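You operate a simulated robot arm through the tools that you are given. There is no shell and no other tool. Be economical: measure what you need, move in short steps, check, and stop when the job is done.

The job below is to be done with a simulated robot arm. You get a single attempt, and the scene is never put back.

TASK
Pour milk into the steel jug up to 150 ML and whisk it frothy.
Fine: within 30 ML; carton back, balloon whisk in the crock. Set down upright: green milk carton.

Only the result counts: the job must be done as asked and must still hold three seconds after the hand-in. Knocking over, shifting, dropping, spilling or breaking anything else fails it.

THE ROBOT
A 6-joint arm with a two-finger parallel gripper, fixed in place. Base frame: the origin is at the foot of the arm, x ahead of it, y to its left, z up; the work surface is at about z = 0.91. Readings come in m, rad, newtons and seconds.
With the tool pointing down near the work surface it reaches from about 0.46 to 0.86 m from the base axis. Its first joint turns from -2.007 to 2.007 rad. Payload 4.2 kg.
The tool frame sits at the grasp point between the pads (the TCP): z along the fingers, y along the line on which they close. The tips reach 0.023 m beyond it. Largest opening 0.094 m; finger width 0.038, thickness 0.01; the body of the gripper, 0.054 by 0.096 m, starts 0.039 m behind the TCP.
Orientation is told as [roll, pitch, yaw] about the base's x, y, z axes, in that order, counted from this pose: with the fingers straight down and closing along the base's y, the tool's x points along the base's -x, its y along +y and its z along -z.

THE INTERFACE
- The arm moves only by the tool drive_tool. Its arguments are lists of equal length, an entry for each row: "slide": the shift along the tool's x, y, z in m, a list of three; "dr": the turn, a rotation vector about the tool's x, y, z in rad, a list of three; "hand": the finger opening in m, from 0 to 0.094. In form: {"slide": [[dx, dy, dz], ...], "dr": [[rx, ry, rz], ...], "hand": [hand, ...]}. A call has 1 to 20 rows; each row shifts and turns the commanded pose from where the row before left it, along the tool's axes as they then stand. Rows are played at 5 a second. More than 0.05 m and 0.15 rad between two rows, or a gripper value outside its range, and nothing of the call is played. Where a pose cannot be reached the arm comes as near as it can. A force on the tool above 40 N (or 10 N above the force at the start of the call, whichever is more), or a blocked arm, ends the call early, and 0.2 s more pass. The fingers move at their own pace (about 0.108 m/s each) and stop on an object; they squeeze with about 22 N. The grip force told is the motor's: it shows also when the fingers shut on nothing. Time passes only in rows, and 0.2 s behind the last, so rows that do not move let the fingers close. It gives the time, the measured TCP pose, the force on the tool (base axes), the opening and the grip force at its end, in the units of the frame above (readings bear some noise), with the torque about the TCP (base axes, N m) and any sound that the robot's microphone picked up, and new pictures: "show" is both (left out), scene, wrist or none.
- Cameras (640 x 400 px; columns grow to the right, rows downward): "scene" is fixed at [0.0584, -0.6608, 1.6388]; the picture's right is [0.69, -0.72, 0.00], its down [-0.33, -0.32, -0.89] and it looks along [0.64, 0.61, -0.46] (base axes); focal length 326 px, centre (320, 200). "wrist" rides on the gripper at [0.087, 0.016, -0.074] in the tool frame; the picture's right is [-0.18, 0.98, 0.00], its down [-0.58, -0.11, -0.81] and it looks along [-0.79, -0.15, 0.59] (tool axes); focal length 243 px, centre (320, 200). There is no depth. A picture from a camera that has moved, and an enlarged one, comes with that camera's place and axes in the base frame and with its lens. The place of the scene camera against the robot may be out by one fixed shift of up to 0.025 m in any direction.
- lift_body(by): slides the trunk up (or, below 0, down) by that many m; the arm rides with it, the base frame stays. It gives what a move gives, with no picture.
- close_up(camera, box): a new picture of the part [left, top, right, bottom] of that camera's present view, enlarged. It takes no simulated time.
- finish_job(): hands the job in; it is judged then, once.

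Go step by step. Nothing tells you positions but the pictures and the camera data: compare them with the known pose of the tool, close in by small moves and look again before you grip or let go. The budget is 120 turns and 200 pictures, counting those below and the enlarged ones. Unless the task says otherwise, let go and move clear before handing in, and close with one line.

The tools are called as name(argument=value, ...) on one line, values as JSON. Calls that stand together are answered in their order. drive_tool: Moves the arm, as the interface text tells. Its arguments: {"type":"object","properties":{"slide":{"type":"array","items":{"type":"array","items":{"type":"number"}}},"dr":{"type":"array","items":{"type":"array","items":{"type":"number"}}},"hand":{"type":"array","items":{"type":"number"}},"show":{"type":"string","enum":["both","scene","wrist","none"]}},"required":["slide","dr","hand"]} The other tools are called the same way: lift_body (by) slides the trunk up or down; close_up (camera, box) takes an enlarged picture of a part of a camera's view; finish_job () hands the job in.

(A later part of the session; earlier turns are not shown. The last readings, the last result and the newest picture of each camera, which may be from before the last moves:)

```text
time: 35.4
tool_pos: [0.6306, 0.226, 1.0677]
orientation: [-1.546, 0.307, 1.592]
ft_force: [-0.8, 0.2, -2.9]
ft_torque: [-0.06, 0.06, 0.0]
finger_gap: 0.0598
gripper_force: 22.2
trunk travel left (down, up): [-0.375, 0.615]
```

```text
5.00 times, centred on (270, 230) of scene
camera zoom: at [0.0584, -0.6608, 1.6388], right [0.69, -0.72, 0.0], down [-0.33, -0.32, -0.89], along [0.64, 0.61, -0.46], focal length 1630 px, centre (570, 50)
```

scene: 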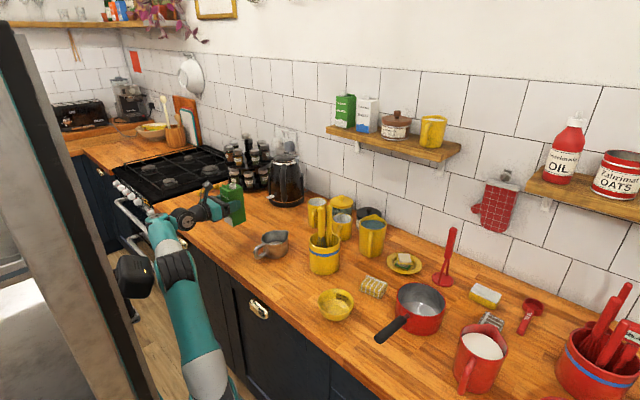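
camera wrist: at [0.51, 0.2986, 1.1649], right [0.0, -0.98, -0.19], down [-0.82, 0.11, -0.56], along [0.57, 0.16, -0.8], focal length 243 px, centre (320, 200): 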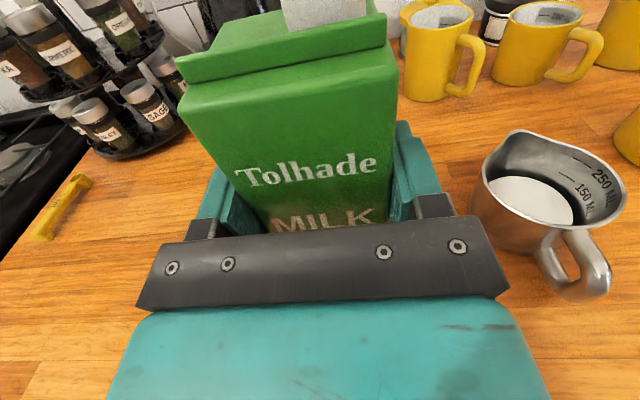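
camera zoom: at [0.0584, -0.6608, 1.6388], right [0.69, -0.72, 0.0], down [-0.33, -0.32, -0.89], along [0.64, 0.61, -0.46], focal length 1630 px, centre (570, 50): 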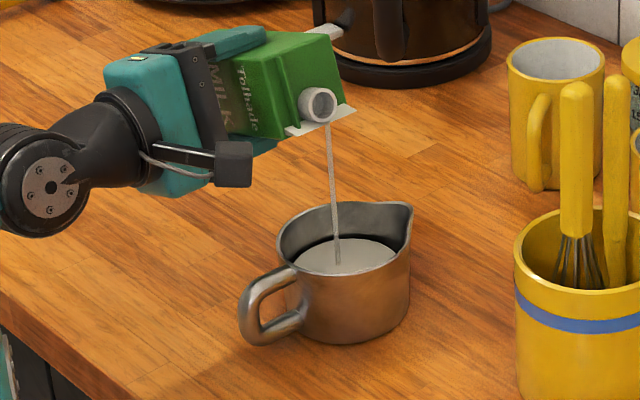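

The level has risen a lot and should be close to the mark. I'll stop and read the graduations again.

drive_tool(slide=[[0, 0, 0], [0, 0, 0], [0, 0, 0], [0, 0, 0], [0, 0, 0], [0, 0, 0], [0, 0, 0], [0, 0, 0], [0, 0, 0], [0.01, -0.01, 0], [0, -0.03, -0.01], [0, -0.03, -0.02], [0, -0.025, -0.015], [0, 0, 0]], dr=[[0, 0, -0.149], [0, 0, -0.149], [0, 0, -0.14], [0, 0, -0.14], [0, 0, -0.14], [0, 0, -0.14], [0, 0, -0.14], [0, 0, -0.14], [0, 0, -0.122], [0, 0, 0], [0, 0, 0], [0, 0, 0], [0, 0, 0], [0, 0, 0]], hand=[0.03, 0.03, 0.03, 0.03, 0.03, 0.03, 0.03, 0.03, 0.03, 0.03, 0.03, 0.03, 0.03, 0.03], show="none")

close_up(camera="wrist", box=[460, 120, 640, 310])

close_up(camera="wrist", box=[540, 140, 630, 230])

```text
time: 38.4
tool_pos: [0.585, 0.3181, 1.0756]
orientation: [-0.352, 1.548, 2.8]
ft_force: [0.6, -0.5, -3.5]
ft_torque: [-0.02, 0.03, 0.02]
finger_gap: 0.0602
gripper_force: 21.5
out of reach, approached as far as the arm can: row 13
trunk travel left (down, up): [-0.375, 0.615]
```

```text
2.11 times, centred on (550, 215) of wrist
camera zoom: at [0.5105, 0.2992, 1.1646], right [0.01, -0.98, -0.19], down [-0.82, 0.1, -0.56], along [0.57, 0.16, -0.8], focal length 511 px, centre (-164, 168)
```

zoom: 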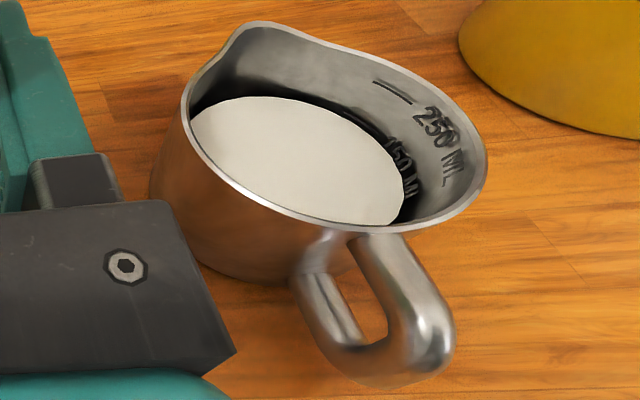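

```text
4.44 times, centred on (585, 185) of wrist
camera zoom: at [0.5105, 0.2992, 1.1646], right [0.01, -0.98, -0.19], down [-0.82, 0.1, -0.56], along [0.57, 0.16, -0.8], focal length 1078 px, centre (-858, 267)
```

zoom: 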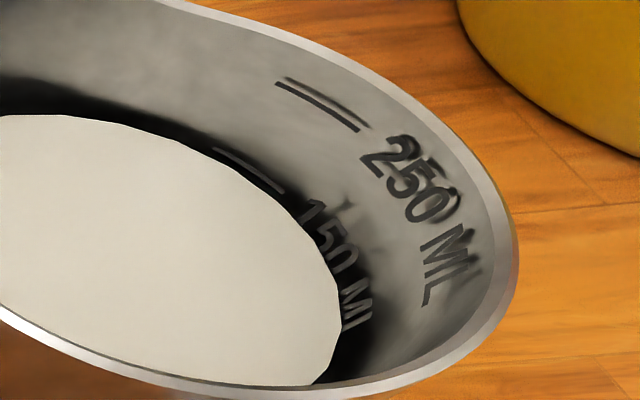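

The milk surface sits right at the 150 ML line (about 140–150). I'll return the carton to its starting place.

drive_tool(slide=[[0, 0, 0.025], [0, 0, 0.025], [-0.02, -0.002, 0.007], [-0.02, 0, 0], [0, 0, 0]], dr=[[0, 0, 0], [0, 0, 0], [0, 0, 0], [0, 0, 0], [0, 0, 0]], hand=[0.03, 0.03, 0.03, 0.03, 0.03])

```text
time: 39.6
tool_pos: [0.6382, 0.3153, 1.0278]
orientation: [-0.168, 1.548, 2.983]
ft_force: [-0.4, -0.2, -3.1]
ft_torque: [-0.03, 0.05, 0.03]
finger_gap: 0.0598
gripper_force: 21.6
out of reach, approached as far as the arm can: row 1, 2
trunk travel left (down, up): [-0.375, 0.615]
camera wrist: at [0.5637, 0.2979, 1.1159], right [0.01, -0.98, -0.19], down [-0.82, 0.1, -0.56], along [0.57, 0.16, -0.81], focal length 243 px, centre (320, 200)
```

scene: 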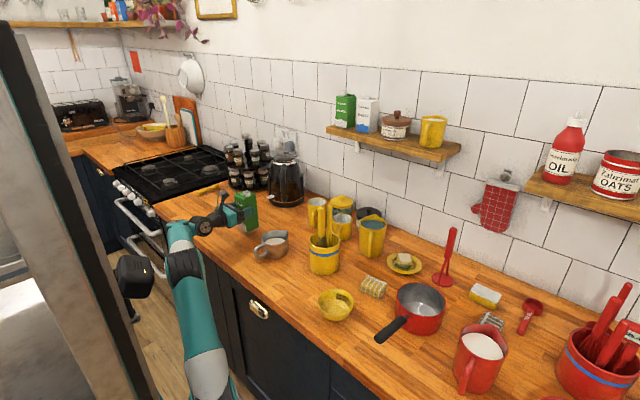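
wrist: 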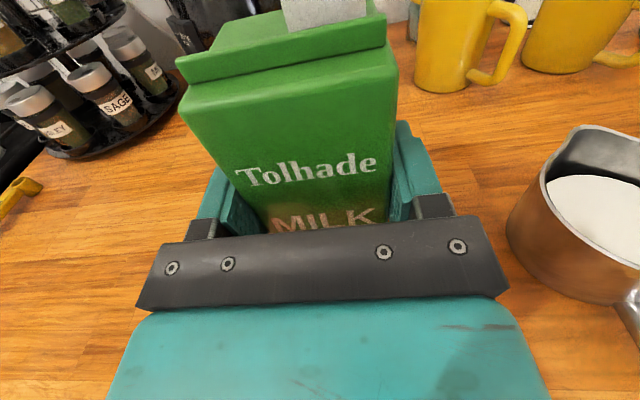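

Now I'll go down the last 0.03 m with small x/y corrections, stopping at contact.

drive_tool(slide=[[0, -0.008, 0.004], [-0.012, 0, 0], [-0.008, 0, 0], [-0.006, 0, 0], [-0.003, 0, 0], [0, 0, 0]], dr=[[0, 0, 0], [0, 0, 0], [0, 0, 0], [0, 0, 0], [0, 0, 0], [0, 0, 0]], hand=[0.03, 0.03, 0.03, 0.03, 0.03, 0.03], show="wrist")

```text
time: 41.0
tool_pos: [0.6413, 0.3251, 0.9996]
orientation: [-0.169, 1.548, 2.984]
ft_force: [-0.9, 0.8, -3.8]
ft_torque: [-0.02, 0.03, 0.0]
finger_gap: 0.0601
gripper_force: 22.1
trunk travel left (down, up): [-0.375, 0.615]
camera wrist: at [0.5675, 0.3069, 1.0883], right [0.01, -0.98, -0.19], down [-0.82, 0.1, -0.56], along [0.57, 0.16, -0.81], focal length 243 px, centre (320, 200)
```

wrist: 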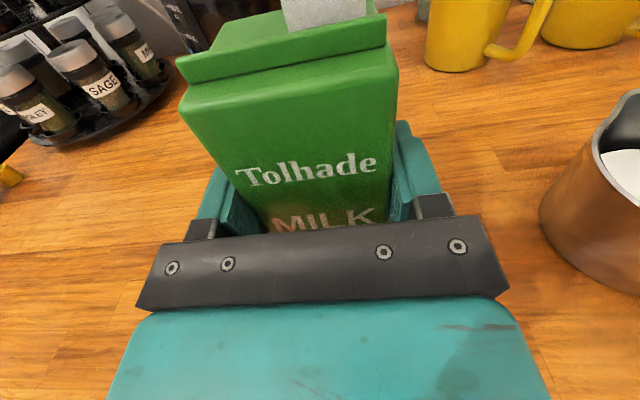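

drive_tool(slide=[[-0.0015, 0.001, 0], [-0.001, 0, 0], [0, 0, 0]], dr=[[0, 0, 0], [0, 0, 0], [0, 0, 0]], hand=[0.03, 0.03, 0.03], show="none")

```text
time: 41.8
tool_pos: [0.6414, 0.3249, 0.9997]
orientation: [-0.344, 1.55, 2.81]
ft_force: [2.5, 5.1, 14.7]
ft_torque: [-0.1, -0.04, 0.09]
finger_gap: 0.06
gripper_force: 21.7
trunk travel left (down, up): [-0.375, 0.615]
```

The carton is on the counter (contact force felt). I'll relieve the pressure and open.

drive_tool(slide=[[0.0015, 0, 0], [0, 0, 0], [0, 0, 0], [0, 0, 0]], dr=[[0, 0, 0], [0, 0, 0], [0, 0, 0], [0, 0, 0]], hand=[0.06, 0.07, 0.094, 0.094], show="none")

drive_tool(slide=[[0, 0, -0.02], [0, 0, -0.02], [0, 0, -0.025], [0, 0, 0]], dr=[[0, 0, 0], [0, 0, 0], [0, 0, 0], [0, 0, 0]], hand=[0.094, 0.094, 0.094, 0.094])

```text
time: 42.8
tool_pos: [0.6408, 0.325, 0.9981]
orientation: [-0.175, 1.547, 2.979]
ft_force: [-1.0, -0.9, -0.3]
ft_torque: [-0.01, 0.01, 0.01]
finger_gap: 0.0937
gripper_force: 0.1
trunk travel left (down, up): [-0.375, 0.615]
```

```text
time: 43.8
tool_pos: [0.5843, 0.3187, 1.0019]
orientation: [-0.264, 1.548, 2.876]
ft_force: [-0.3, 0.4, 0.5]
ft_torque: [0.02, 0.06, 0.01]
finger_gap: 0.0941
gripper_force: 0.0
trunk travel left (down, up): [-0.375, 0.615]
camera wrist: at [0.5099, 0.301, 1.0909], right [-0.01, -0.98, -0.19], down [-0.82, 0.11, -0.56], along [0.57, 0.15, -0.8], focal length 243 px, centre (320, 200)
```

scene: 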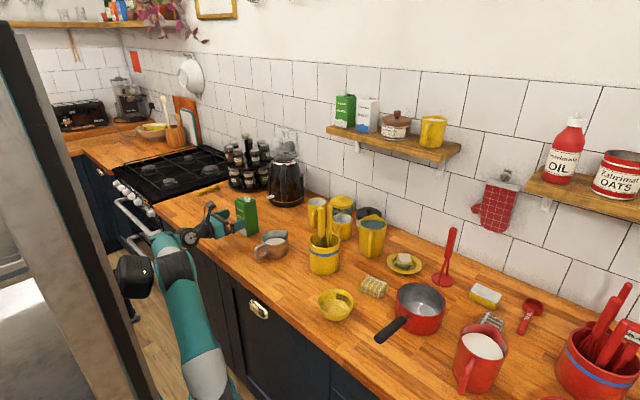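
wrist: 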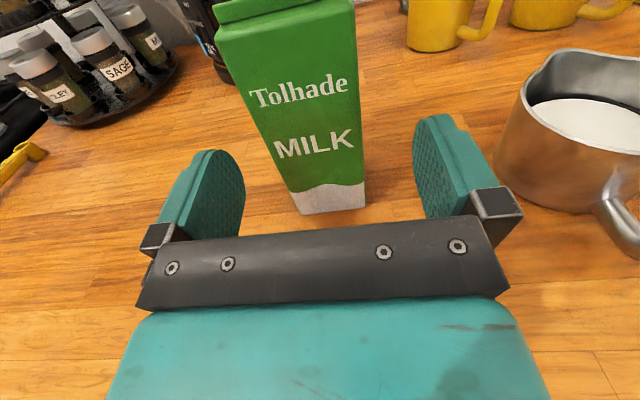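

The carton stands upright in its place. Next I'll raise the arm clear and go look at the crock and whisk.

lift_body(by=0.3)

drive_tool(slide=[[0, 0.04, 0], [0, 0.04, 0], [0, 0.04, 0], [0, 0.04, 0], [0, 0.04, 0], [0, 0.04, 0], [0, 0.04, 0], [0, 0.03, 0], [0, 0, 0]], dr=[[0, 0, 0], [0, 0, 0], [0, 0, 0], [0, 0, 0], [0, 0, 0], [0, 0, 0], [0, 0, 0], [0, 0, 0], [0, 0, 0]], hand=[0.094, 0.094, 0.094, 0.094, 0.094, 0.094, 0.094, 0.094, 0.094])

```text
time: 46.8
tool_pos: [0.5853, 0.3194, 1.3018]
orientation: [-0.178, 1.548, 2.96]
ft_force: [0.0, 0.0, -0.1]
ft_torque: [0.01, 0.02, 0.04]
finger_gap: 0.0942
gripper_force: 0.1
trunk travel left (down, up): [-0.675, 0.315]
```

```text
time: 48.8
tool_pos: [0.5817, 0.0152, 1.3005]
orientation: [-0.153, 1.548, 3.0]
ft_force: [-0.4, 0.8, -0.5]
ft_torque: [-0.02, 0.03, -0.01]
finger_gap: 0.0938
gripper_force: 0.1
trunk travel left (down, up): [-0.675, 0.315]
camera wrist: at [0.5083, -0.0027, 1.3892], right [0.01, -0.98, -0.19], down [-0.82, 0.1, -0.56], along [0.57, 0.16, -0.81], focal length 243 px, centre (320, 200)
```

scene: 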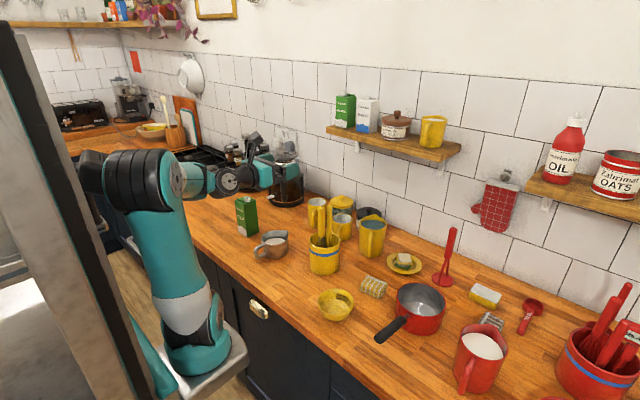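
wrist: 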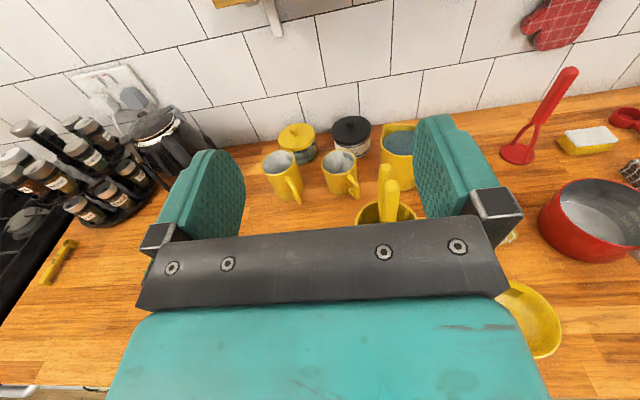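

close_up(camera="wrist", box=[320, 110, 460, 240])

close_up(camera="scene", box=[280, 190, 380, 280])

```text
3.08 times, centred on (390, 175) of wrist
camera zoom: at [0.5083, -0.0027, 1.3892], right [0.01, -0.98, -0.19], down [-0.82, 0.1, -0.56], along [0.57, 0.16, -0.81], focal length 746 px, centre (105, 277)
```

zoom: 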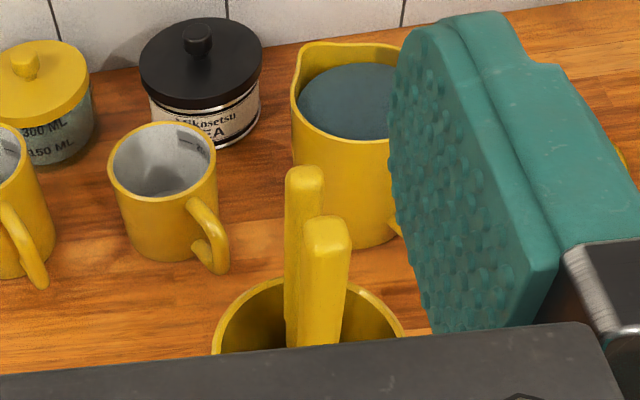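

```text
4.44 times, centred on (330, 235) of scene
camera zoom: at [0.0584, -0.6608, 1.6388], right [0.69, -0.72, 0.0], down [-0.33, -0.32, -0.89], along [0.64, 0.61, -0.46], focal length 1448 px, centre (276, 44)
```

zoom: 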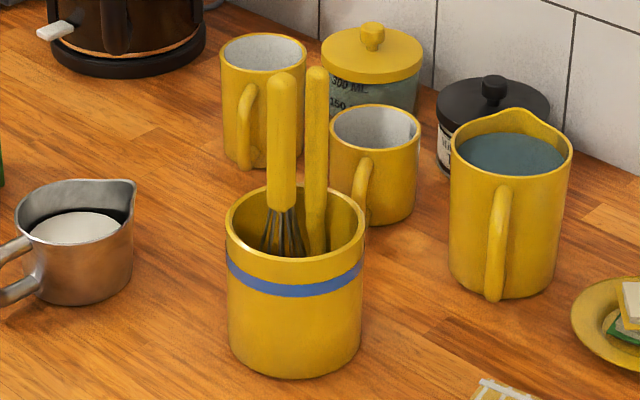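

The front handle, thick with dark wires below, is the whisk: nearly vertical, top at about (0.71, -0.047, 1.12). The other tool is about 0.04 m behind it. I'll grasp horizontally with the camera above, so I'm lowering and aligning y.

drive_tool(slide=[[0, 0.03, 0], [0, 0.032, 0], [0, 0, 0]], dr=[[0, 0, 0], [0, 0, 0], [0, 0, 0]], hand=[0.094, 0.094, 0.094], show="none")

lift_body(by=-0.15)

close_up(camera="wrist", box=[120, 0, 560, 275])

close_up(camera="scene", box=[240, 150, 400, 290])

```text
time: 49.6
tool_pos: [0.5987, -0.0357, 1.2892]
orientation: [-0.188, 1.548, 2.964]
ft_force: [0.9, -0.3, -0.4]
ft_torque: [-0.02, 0.03, 0.04]
finger_gap: 0.0941
gripper_force: 0.1
out of reach, approached as far as the arm can: row 1, 2
trunk travel left (down, up): [-0.675, 0.315]
```

```text
time: 51.3
tool_pos: [0.5987, -0.0339, 1.1389]
orientation: [-0.186, 1.548, 2.967]
ft_force: [-0.2, 0.7, -1.2]
ft_torque: [0.0, 0.03, 0.0]
finger_gap: 0.0939
gripper_force: 0.0
trunk travel left (down, up): [-0.525, 0.465]
```

```text
1.45 times, centred on (340, 138) of wrist
camera zoom: at [0.5245, -0.0526, 1.228], right [0.01, -0.98, -0.19], down [-0.82, 0.1, -0.56], along [0.57, 0.16, -0.8], focal length 353 px, centre (291, 291)
```

zoom: 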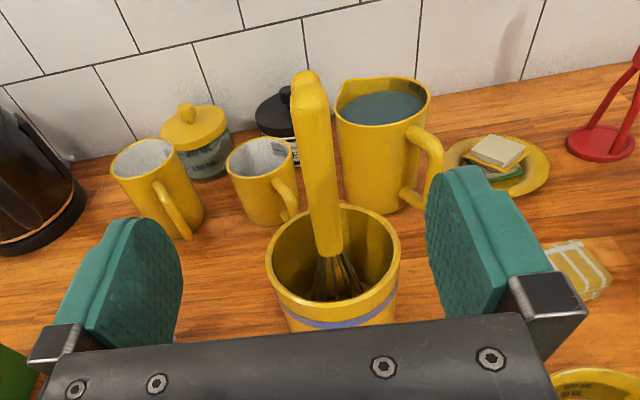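

```text
2.86 times, centred on (320, 220) of scene
camera zoom: at [0.0584, -0.6608, 1.6388], right [0.69, -0.72, 0.0], down [-0.33, -0.32, -0.89], along [0.64, 0.61, -0.46], focal length 931 px, centre (320, 143)
```

zoom: 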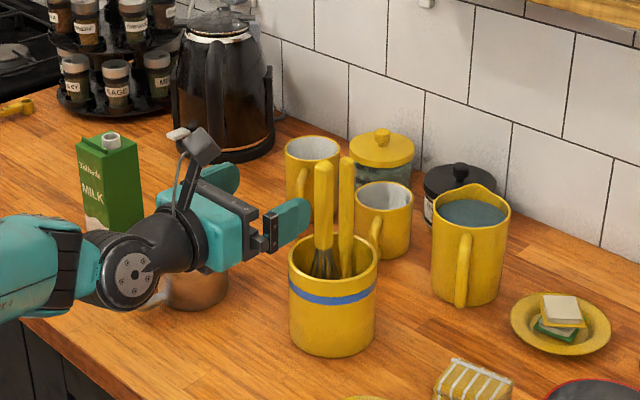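

This view is clear. The crock rim centre is about (0.707, -0.044, 1.015) and the whisk handle is at about (0.70, -0.045), top ≈1.146. I'll lower to z≈1.115, centre y and advance partway.

lift_body(by=-0.025)

drive_tool(slide=[[0, 0.011, 0], [0, 0, 0.025], [0, 0, 0.025], [0, 0, 0.01], [0, 0, 0]], dr=[[0, 0, 0], [0, 0, 0], [0, 0, 0], [0, 0, 0], [0, 0, 0]], hand=[0.094, 0.094, 0.094, 0.094, 0.094])

close_up(camera="scene", box=[270, 180, 370, 270])

```text
time: 52.0
tool_pos: [0.5984, -0.0347, 1.1136]
orientation: [-0.185, 1.548, 2.967]
ft_force: [-0.7, 0.3, 0.3]
ft_torque: [-0.01, 0.0, 0.0]
finger_gap: 0.0939
gripper_force: 0.0
trunk travel left (down, up): [-0.5, 0.49]
```

```text
time: 53.2
tool_pos: [0.6623, -0.0421, 1.1117]
orientation: [-0.183, 1.548, 2.969]
ft_force: [0.6, 1.2, -0.4]
ft_torque: [-0.01, 0.0, 0.0]
finger_gap: 0.0941
gripper_force: 0.1
out of reach, approached as far as the arm can: row 1
trunk travel left (down, up): [-0.5, 0.49]
camera wrist: at [0.5887, -0.0602, 1.2004], right [0.01, -0.98, -0.19], down [-0.82, 0.1, -0.56], along [0.57, 0.16, -0.8], focal length 243 px, centre (320, 200)
```

scene: 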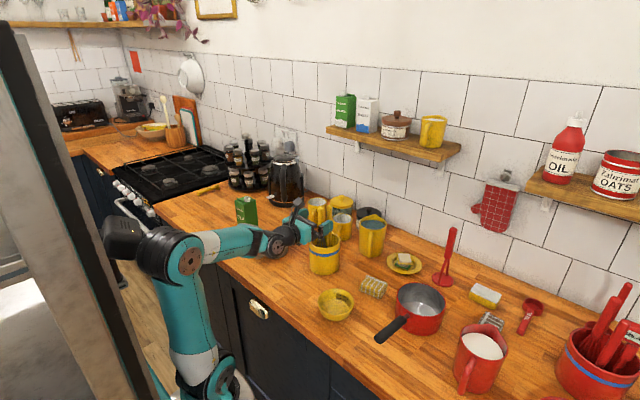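
wrist: 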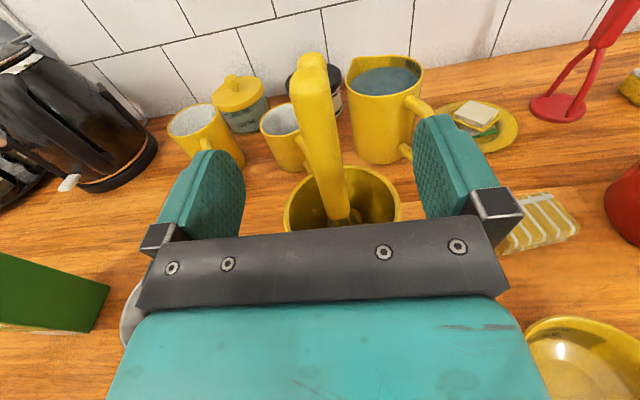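

```text
4.44 times, centred on (320, 225) of scene
camera zoom: at [0.0584, -0.6608, 1.6388], right [0.69, -0.72, 0.0], down [-0.33, -0.32, -0.89], along [0.64, 0.61, -0.46], focal length 1448 px, centre (320, 89)
```

zoom: 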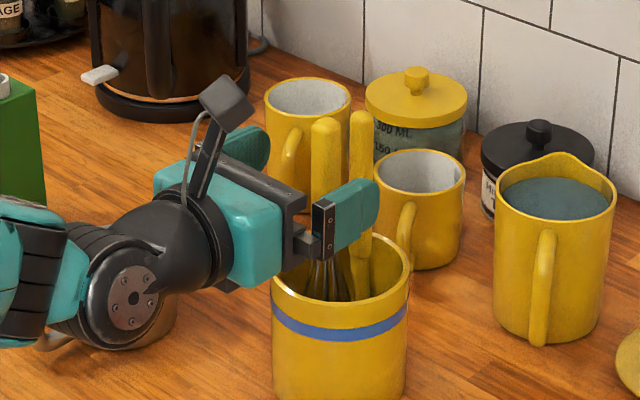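

The whisk is between the fingers; its handle centre is about (0.693, -0.047). I'll advance 0.03, nudge y, then close.

drive_tool(slide=[[0, 0.003, 0.015], [0, 0.0, 0.015], [0, 0, 0], [0, 0, 0], [0, 0, 0], [0, 0, 0]], dr=[[0, 0, 0], [0, 0, 0], [0, 0, 0], [0, 0, 0], [0, 0, 0], [0, 0, 0]], hand=[0.094, 0.094, 0.094, 0.07, 0.05, 0.05])

close_up(camera="scene", box=[270, 180, 370, 270])

```text
time: 54.6
tool_pos: [0.6906, -0.0443, 1.1084]
orientation: [-0.18, 1.547, 2.972]
ft_force: [-0.3, -0.2, 0.3]
ft_torque: [-0.02, 0.03, 0.01]
finger_gap: 0.0501
gripper_force: 0.1
trunk travel left (down, up): [-0.5, 0.49]
camera wrist: at [0.617, -0.0617, 1.1979], right [0.01, -0.98, -0.19], down [-0.82, 0.1, -0.56], along [0.57, 0.16, -0.8], focal length 243 px, centre (320, 200)
```

scene: 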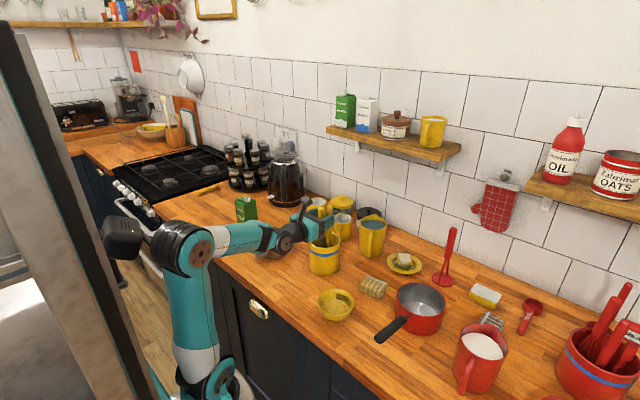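
wrist: 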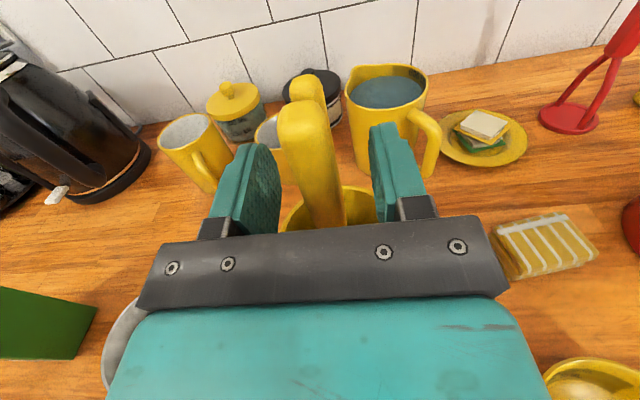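

```text
4.44 times, centred on (320, 225) of scene
camera zoom: at [0.0584, -0.6608, 1.6388], right [0.69, -0.72, 0.0], down [-0.33, -0.32, -0.89], along [0.64, 0.61, -0.46], focal length 1448 px, centre (320, 89)
```

zoom: 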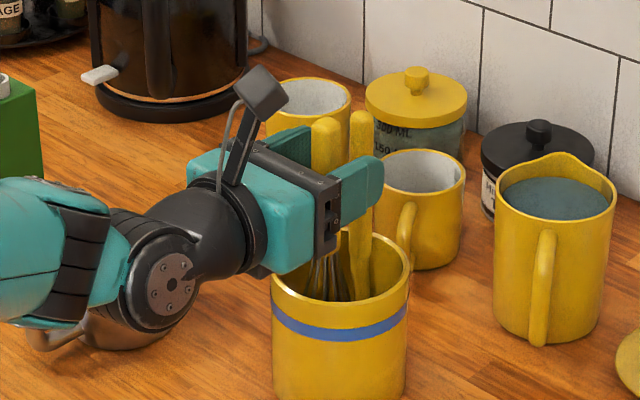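

The handle is centred between the pads; I'll close and lift it a little.

drive_tool(slide=[[0, 0, 0], [0, 0, 0], [0, 0, 0], [0, 0, 0]], dr=[[0, 0, 0], [0, 0, 0], [0, 0, 0], [0, 0, 0]], hand=[0.03, 0.015, 0.005, 0.005])

```text
time: 55.6
tool_pos: [0.6902, -0.0437, 1.1087]
orientation: [-0.18, 1.546, 2.972]
ft_force: [-0.5, 0.2, 1.1]
ft_torque: [-0.07, 0.02, -0.02]
finger_gap: 0.0176
gripper_force: 22.0
trunk travel left (down, up): [-0.5, 0.49]
camera wrist: at [0.6169, -0.0618, 1.1979], right [0.01, -0.98, -0.19], down [-0.82, 0.1, -0.56], along [0.57, 0.16, -0.8], focal length 243 px, centre (320, 200)
```

scene: 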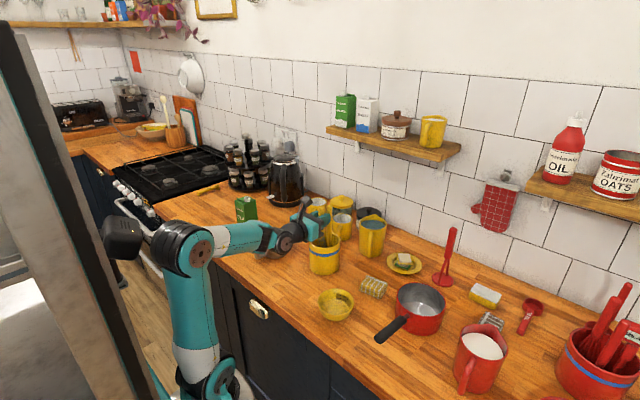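
wrist: 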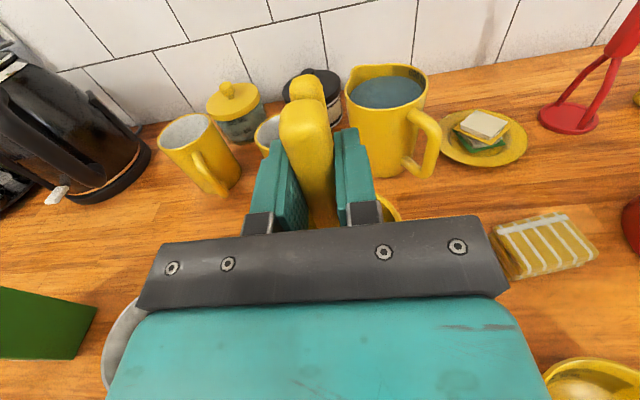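

Gripped on the 17.6 mm handle. I'll lift straight up with the trunk.

lift_body(by=0.06)

close_up(camera="scene", box=[270, 160, 370, 280])

lift_body(by=0.08)

drive_tool(slide=[[0, 0, 0]], dr=[[0, 0, 0]], hand=[0.005])

close_up(camera="scene", box=[240, 150, 380, 280])

```text
time: 56.6
tool_pos: [0.6909, -0.0438, 1.1694]
orientation: [-0.179, 1.548, 2.973]
ft_force: [0.7, -0.6, -0.6]
ft_torque: [-0.01, 0.0, -0.02]
finger_gap: 0.0174
gripper_force: 21.8
trunk travel left (down, up): [-0.56, 0.43]
```

```text
3.33 times, centred on (320, 220) of scene
camera zoom: at [0.0584, -0.6608, 1.6388], right [0.69, -0.72, 0.0], down [-0.33, -0.32, -0.89], along [0.64, 0.61, -0.46], focal length 1086 px, centre (320, 133)
```

zoom: 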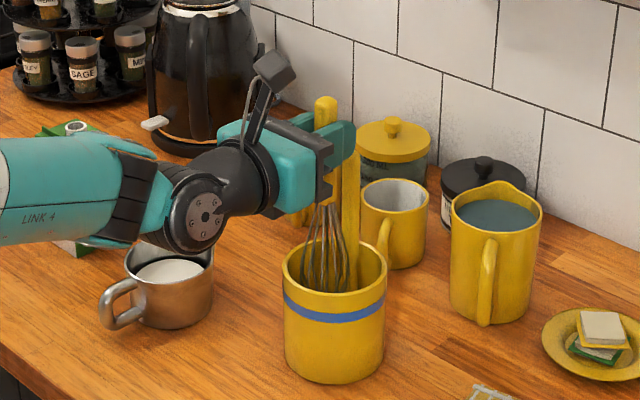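

```text
time: 57.8
tool_pos: [0.6903, -0.0438, 1.25]
orientation: [-0.18, 1.547, 2.974]
ft_force: [-0.2, 0.1, -1.0]
ft_torque: [0.01, 0.03, -0.02]
finger_gap: 0.0176
gripper_force: 22.4
trunk travel left (down, up): [-0.64, 0.35]
```

```text
time: 58.2
tool_pos: [0.6914, -0.0432, 1.2481]
orientation: [-0.18, 1.549, 2.971]
ft_force: [-1.0, 0.6, -0.6]
ft_torque: [-0.01, -0.01, -0.01]
finger_gap: 0.0173
gripper_force: 22.2
trunk travel left (down, up): [-0.64, 0.35]
camera wrist: at [0.617, -0.0618, 1.3378], right [0.01, -0.98, -0.19], down [-0.82, 0.1, -0.56], along [0.57, 0.16, -0.8], focal length 243 px, centre (320, 200)
```

scene: 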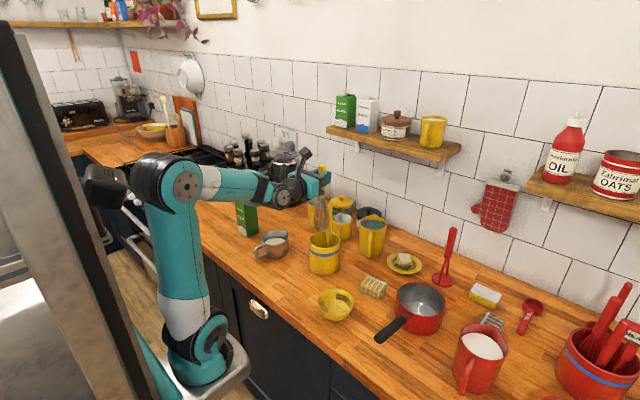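
wrist: 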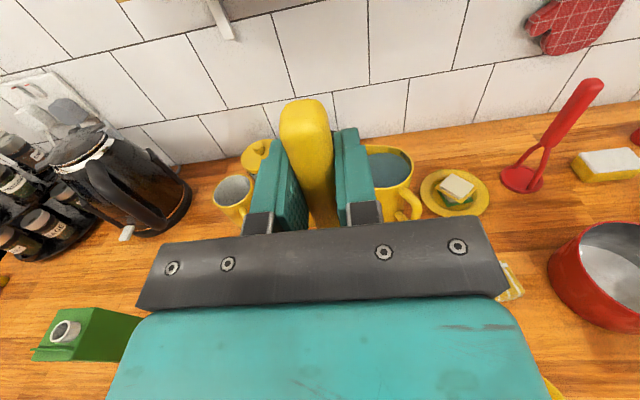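

```text
3.08 times, centred on (310, 215) of scene
camera zoom: at [0.0584, -0.6608, 1.6388], right [0.69, -0.72, 0.0], down [-0.33, -0.32, -0.89], along [0.64, 0.61, -0.46], focal length 1003 px, centre (351, 154)
```

zoom: 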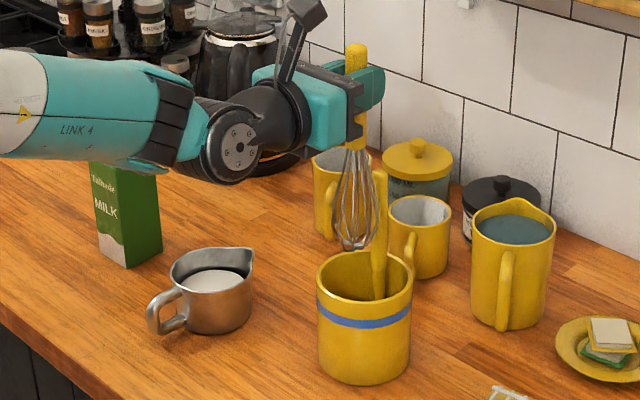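

The balloon whisk is out of the crock, its bottom ~0.188 m below the TCP. A refit puts the jug centre at about (0.633, 0.151). I'll move above the jug.

drive_tool(slide=[[0, -0.03, -0.01], [0, -0.04, -0.01], [0, -0.04, -0.01], [0, -0.04, -0.01], [0, -0.03, -0.01], [0, -0.018, -0.006], [0, 0, 0]], dr=[[0, 0, 0], [0, 0, 0], [0, 0, 0], [0, 0, 0], [0, 0, 0], [0, 0, 0], [0, 0, 0]], hand=[0.005, 0.005, 0.005, 0.005, 0.005, 0.005, 0.005])

close_up(camera="scene", box=[210, 150, 330, 280])

```text
time: 59.8
tool_pos: [0.6291, 0.1533, 1.2515]
orientation: [-0.197, 1.548, 2.955]
ft_force: [0.4, 0.4, -1.9]
ft_torque: [-0.02, -0.01, -0.02]
finger_gap: 0.0175
gripper_force: 21.9
trunk travel left (down, up): [-0.64, 0.35]
camera wrist: at [0.5548, 0.1353, 1.3407], right [0.01, -0.98, -0.19], down [-0.82, 0.1, -0.56], along [0.57, 0.16, -0.8], focal length 243 px, centre (320, 200)
```

scene: 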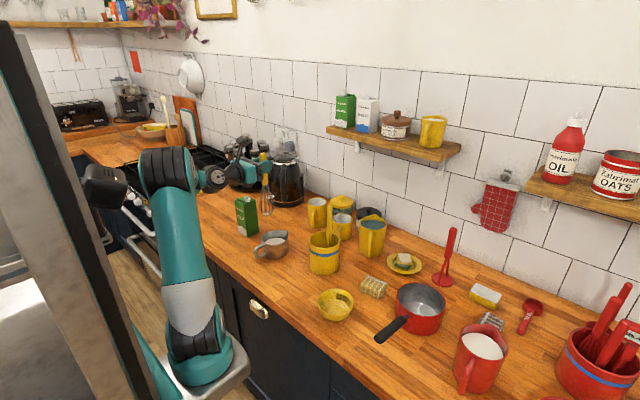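
wrist: 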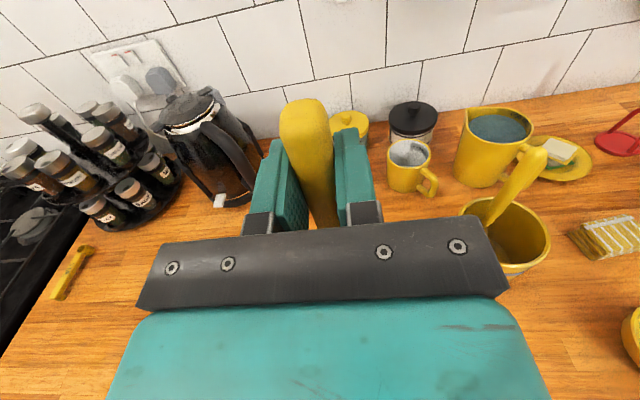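

```text
3.08 times, centred on (270, 215) of scene
camera zoom: at [0.0584, -0.6608, 1.6388], right [0.69, -0.72, 0.0], down [-0.33, -0.32, -0.89], along [0.64, 0.61, -0.46], focal length 1003 px, centre (474, 154)
```

zoom: 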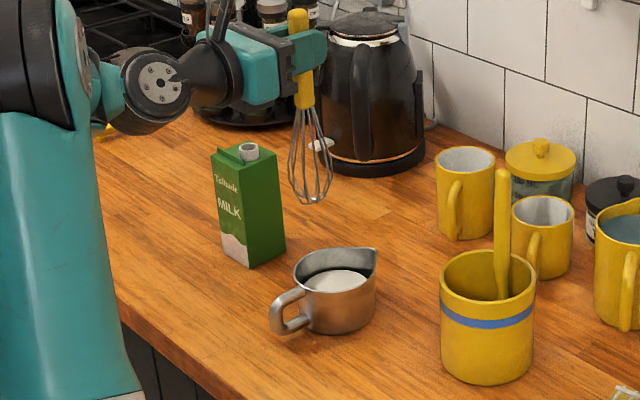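

From the scene view the whisk hangs vertically, but it looks slightly left of the jug's middle. I'll enlarge further to measure the offset.

close_up(camera="scene", box=[250, 180, 310, 270])

```text
4.44 times, centred on (280, 225) of scene
camera zoom: at [0.0584, -0.6608, 1.6388], right [0.69, -0.72, 0.0], down [-0.33, -0.32, -0.89], along [0.64, 0.61, -0.46], focal length 1448 px, centre (498, 89)
```

zoom: 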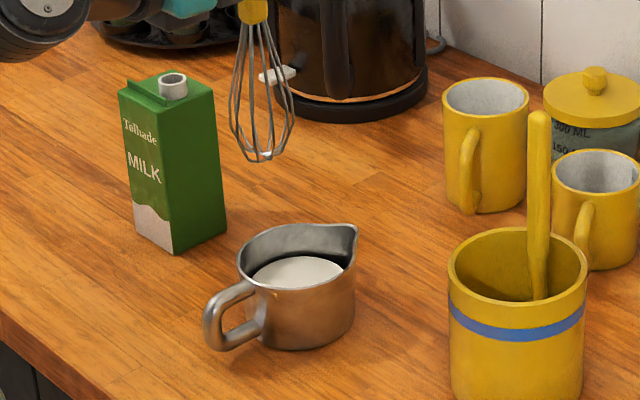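

The offset is about 17 mm along the picture's right, i.e. (+0.012, -0.012). I'll correct and lower to just above the rim for a check.

drive_tool(slide=[[0, 0.0123, 0.011], [0, 0, 0]], dr=[[0, 0, 0], [0, 0, 0]], hand=[0.005, 0.005], show="none")

lift_body(by=-0.06)

close_up(camera="scene", box=[240, 180, 310, 270])

close_up(camera="wrist", box=[100, 80, 540, 360])

```text
time: 60.4
tool_pos: [0.6419, 0.1407, 1.2516]
orientation: [-0.19, 1.548, 2.961]
ft_force: [0.5, -0.9, -0.2]
ft_torque: [-0.02, 0.01, 0.01]
finger_gap: 0.0176
gripper_force: 22.0
trunk travel left (down, up): [-0.64, 0.35]
```

```text
time: 61.4
tool_pos: [0.6418, 0.1405, 1.1919]
orientation: [-0.181, 1.548, 2.97]
ft_force: [0.3, 0.0, -0.9]
ft_torque: [-0.02, 0.02, 0.0]
finger_gap: 0.0175
gripper_force: 22.4
trunk travel left (down, up): [-0.58, 0.41]
```

```text
4.44 times, centred on (275, 225) of scene
camera zoom: at [0.0584, -0.6608, 1.6388], right [0.69, -0.72, 0.0], down [-0.33, -0.32, -0.89], along [0.64, 0.61, -0.46], focal length 1448 px, centre (520, 89)
```

zoom: 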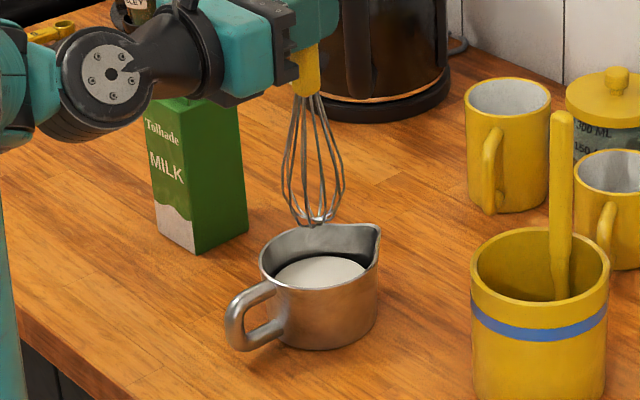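

```text
1.43 times, centred on (320, 220) of wrist
camera zoom: at [0.5685, 0.1229, 1.2802], right [0.01, -0.98, -0.19], down [-0.82, 0.1, -0.56], along [0.57, 0.16, -0.8], focal length 347 px, centre (320, 171)
```

zoom: 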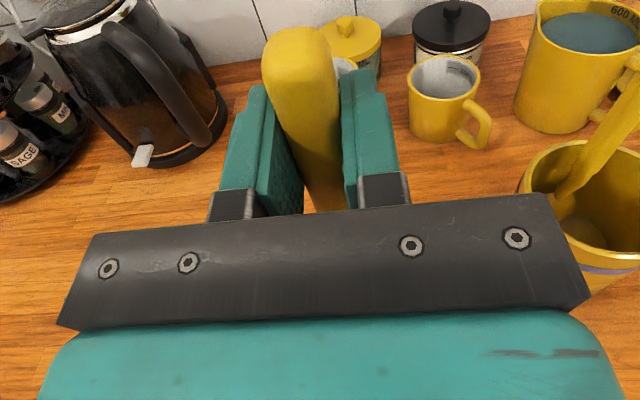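

The whisk hangs over the jug's middle, its bottom about 3 cm above the rim. I'll go down with the guarded move and check at the rim.

drive_tool(slide=[[-0.01, 0, 0], [-0.01, 0, 0], [-0.01, 0, 0], [-0.005, 0, 0], [0, 0, 0]], dr=[[0, 0, 0], [0, 0, 0], [0, 0, 0], [0, 0, 0], [0, 0, 0]], hand=[0.005, 0.005, 0.005, 0.005, 0.005], show="none")

close_up(camera="scene", box=[250, 200, 310, 265])

```text
time: 62.6
tool_pos: [0.642, 0.1424, 1.1558]
orientation: [-0.162, 1.548, 2.99]
ft_force: [0.5, 0.7, -1.0]
ft_torque: [-0.01, 0.01, 0.02]
finger_gap: 0.0175
gripper_force: 21.9
trunk travel left (down, up): [-0.58, 0.41]
```

```text
6.15 times, centred on (280, 232) of scene
camera zoom: at [0.0584, -0.6608, 1.6388], right [0.69, -0.72, 0.0], down [-0.33, -0.32, -0.89], along [0.64, 0.61, -0.46], focal length 2006 px, centre (566, 0)
```

zoom: 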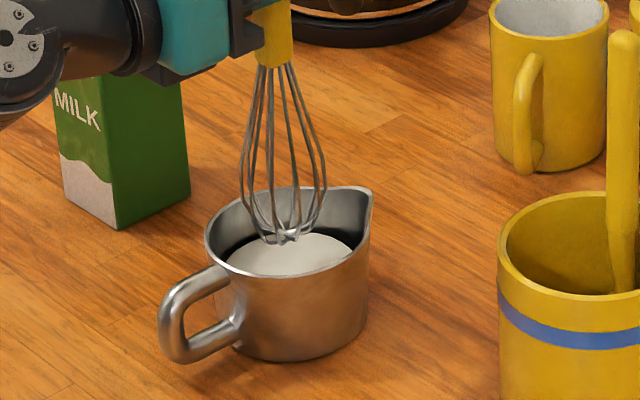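

The whisk bottom is centred within the rim. Lowering on into the milk.

drive_tool(slide=[[-0.01, 0, 0], [-0.01, 0, 0], [-0.01, 0, 0], [-0.01, 0, 0], [0, 0, 0]], dr=[[0, 0, 0], [0, 0, 0], [0, 0, 0], [0, 0, 0], [0, 0, 0]], hand=[0.005, 0.005, 0.005, 0.005, 0.005], show="wrist")

close_up(camera="scene", box=[250, 200, 310, 265])

```text
time: 63.8
tool_pos: [0.6393, 0.1408, 1.1167]
orientation: [-0.175, 1.549, 2.977]
ft_force: [0.2, 0.0, -0.1]
ft_torque: [0.03, 0.0, -0.01]
finger_gap: 0.0173
gripper_force: 21.9
trunk travel left (down, up): [-0.58, 0.41]
camera wrist: at [0.5658, 0.1231, 1.2056], right [0.01, -0.98, -0.19], down [-0.82, 0.1, -0.56], along [0.57, 0.16, -0.8], focal length 243 px, centre (320, 200)
```

wrist: 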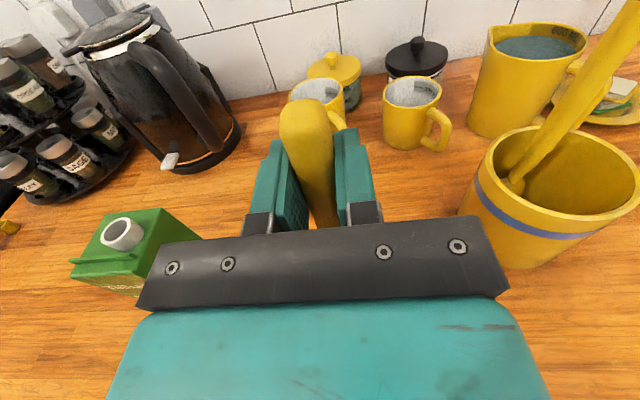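

```text
6.15 times, centred on (280, 232) of scene
camera zoom: at [0.0584, -0.6608, 1.6388], right [0.69, -0.72, 0.0], down [-0.33, -0.32, -0.89], along [0.64, 0.61, -0.46], focal length 2006 px, centre (566, 0)
```

zoom: 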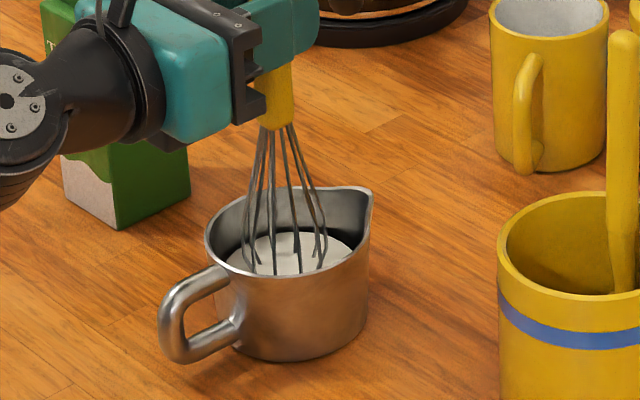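

The whisk is in the milk with about 15 mm of side clearance. I'll stir in small 10 mm circles and watch for contact.

drive_tool(slide=[[-0.005, 0.009, 0], [0, -0.009, 0.009], [0, -0.009, -0.009], [0, 0.009, -0.009], [0, 0.009, 0.009], [0, -0.009, 0.009], [0, -0.009, -0.009], [0, 0.009, -0.009], [0, 0.009, 0.009], [0, -0.009, 0.009], [0, -0.009, -0.009], [0, 0.009, -0.009], [0, 0.009, 0.009], [0, -0.009, 0.009], [0, -0.009, -0.009], [0, 0.009, -0.009], [0, 0.009, 0.009], [0, -0.009, 0], [0, 0, 0]], dr=[[0, 0, 0], [0, 0, 0], [0, 0, 0], [0, 0, 0], [0, 0, 0], [0, 0, 0], [0, 0, 0], [0, 0, 0], [0, 0, 0], [0, 0, 0], [0, 0, 0], [0, 0, 0], [0, 0, 0], [0, 0, 0], [0, 0, 0], [0, 0, 0], [0, 0, 0], [0, 0, 0], [0, 0, 0]], hand=[0.005, 0.005, 0.005, 0.005, 0.005, 0.005, 0.005, 0.005, 0.005, 0.005, 0.005, 0.005, 0.005, 0.005, 0.005, 0.005, 0.005, 0.005, 0.005], show="none")

close_up(camera="scene", box=[250, 200, 310, 265])

```text
time: 67.8
tool_pos: [0.6398, 0.1417, 1.1106]
orientation: [-0.185, 1.548, 2.966]
ft_force: [0.8, -0.1, -0.7]
ft_torque: [-0.01, 0.02, -0.01]
finger_gap: 0.0177
gripper_force: 21.6
trunk travel left (down, up): [-0.58, 0.41]
```

```text
6.15 times, centred on (280, 232) of scene
camera zoom: at [0.0584, -0.6608, 1.6388], right [0.69, -0.72, 0.0], down [-0.33, -0.32, -0.89], along [0.64, 0.61, -0.46], focal length 2006 px, centre (566, 0)
```

zoom: 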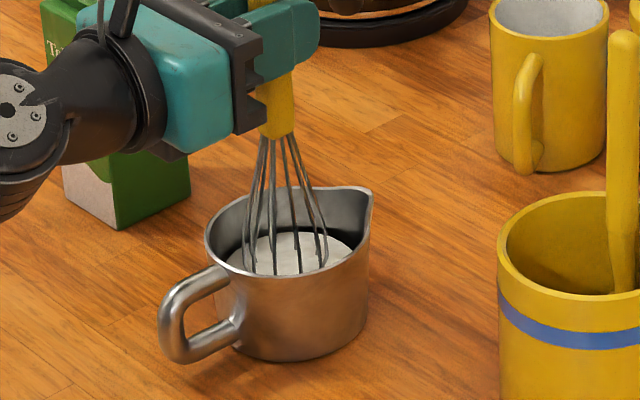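

Stirring went without contact and the jug is unmoved, but there's no froth visible yet. I'll keep whisking longer and slightly wider.

drive_tool(slide=[[0, 0.012, 0], [0, -0.012, 0.012], [0, -0.012, -0.012], [0, 0.012, -0.012], [0, 0.012, 0.012], [0, -0.012, 0.012], [0, -0.012, -0.012], [0, 0.012, -0.012], [0, 0.012, 0.012], [0, -0.012, 0.012], [0, -0.012, -0.012], [0, 0.012, -0.012], [0, 0.012, 0.012], [0, -0.012, 0.012], [0, -0.012, -0.012], [0, 0.012, -0.012], [0, 0.012, 0.012], [0, -0.012, 0], [0, 0, 0]], dr=[[0, 0, 0], [0, 0, 0], [0, 0, 0], [0, 0, 0], [0, 0, 0], [0, 0, 0], [0, 0, 0], [0, 0, 0], [0, 0, 0], [0, 0, 0], [0, 0, 0], [0, 0, 0], [0, 0, 0], [0, 0, 0], [0, 0, 0], [0, 0, 0], [0, 0, 0], [0, 0, 0], [0, 0, 0]], hand=[0.005, 0.005, 0.005, 0.005, 0.005, 0.005, 0.005, 0.005, 0.005, 0.005, 0.005, 0.005, 0.005, 0.005, 0.005, 0.005, 0.005, 0.005, 0.005], show="none")

drive_tool(slide=[[0, 0.012, 0], [0, -0.012, 0.012], [0, -0.012, -0.012], [0, 0.012, -0.012], [0, 0.012, 0.012], [0, -0.012, 0.012], [0, -0.012, -0.012], [0, 0.012, -0.012], [0, 0.012, 0.012], [0, -0.012, 0.012], [0, -0.012, -0.012], [0, 0.012, -0.012], [0, 0.012, 0.012], [0, -0.012, 0.012], [0, -0.012, -0.012], [0, 0.012, -0.012], [0, 0.012, 0.012], [0, -0.012, 0], [0, 0, 0]], dr=[[0, 0, 0], [0, 0, 0], [0, 0, 0], [0, 0, 0], [0, 0, 0], [0, 0, 0], [0, 0, 0], [0, 0, 0], [0, 0, 0], [0, 0, 0], [0, 0, 0], [0, 0, 0], [0, 0, 0], [0, 0, 0], [0, 0, 0], [0, 0, 0], [0, 0, 0], [0, 0, 0], [0, 0, 0]], hand=[0.005, 0.005, 0.005, 0.005, 0.005, 0.005, 0.005, 0.005, 0.005, 0.005, 0.005, 0.005, 0.005, 0.005, 0.005, 0.005, 0.005, 0.005, 0.005], show="none")

close_up(camera="scene", box=[250, 200, 310, 265])

```text
time: 71.8
tool_pos: [0.6418, 0.1408, 1.111]
orientation: [-0.182, 1.548, 2.969]
ft_force: [0.1, 0.6, -1.1]
ft_torque: [-0.01, -0.03, 0.01]
finger_gap: 0.0173
gripper_force: 22.0
trunk travel left (down, up): [-0.58, 0.41]
```

```text
time: 75.8
tool_pos: [0.6406, 0.1414, 1.1122]
orientation: [-0.182, 1.547, 2.97]
ft_force: [0.0, 0.0, -0.2]
ft_torque: [-0.02, 0.03, -0.03]
finger_gap: 0.0175
gripper_force: 22.4
trunk travel left (down, up): [-0.58, 0.41]
```

```text
6.15 times, centred on (280, 232) of scene
camera zoom: at [0.0584, -0.6608, 1.6388], right [0.69, -0.72, 0.0], down [-0.33, -0.32, -0.89], along [0.64, 0.61, -0.46], focal length 2006 px, centre (566, 0)
```

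zoom: 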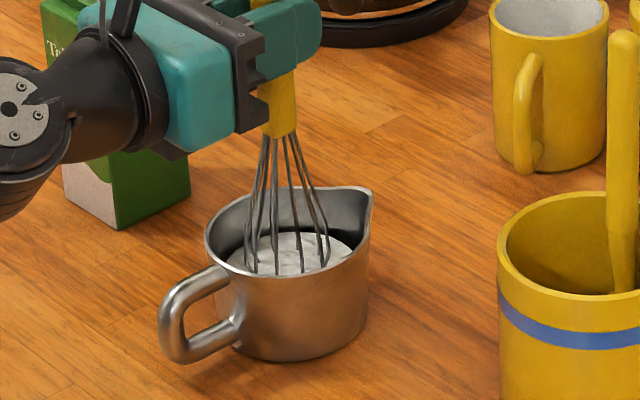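

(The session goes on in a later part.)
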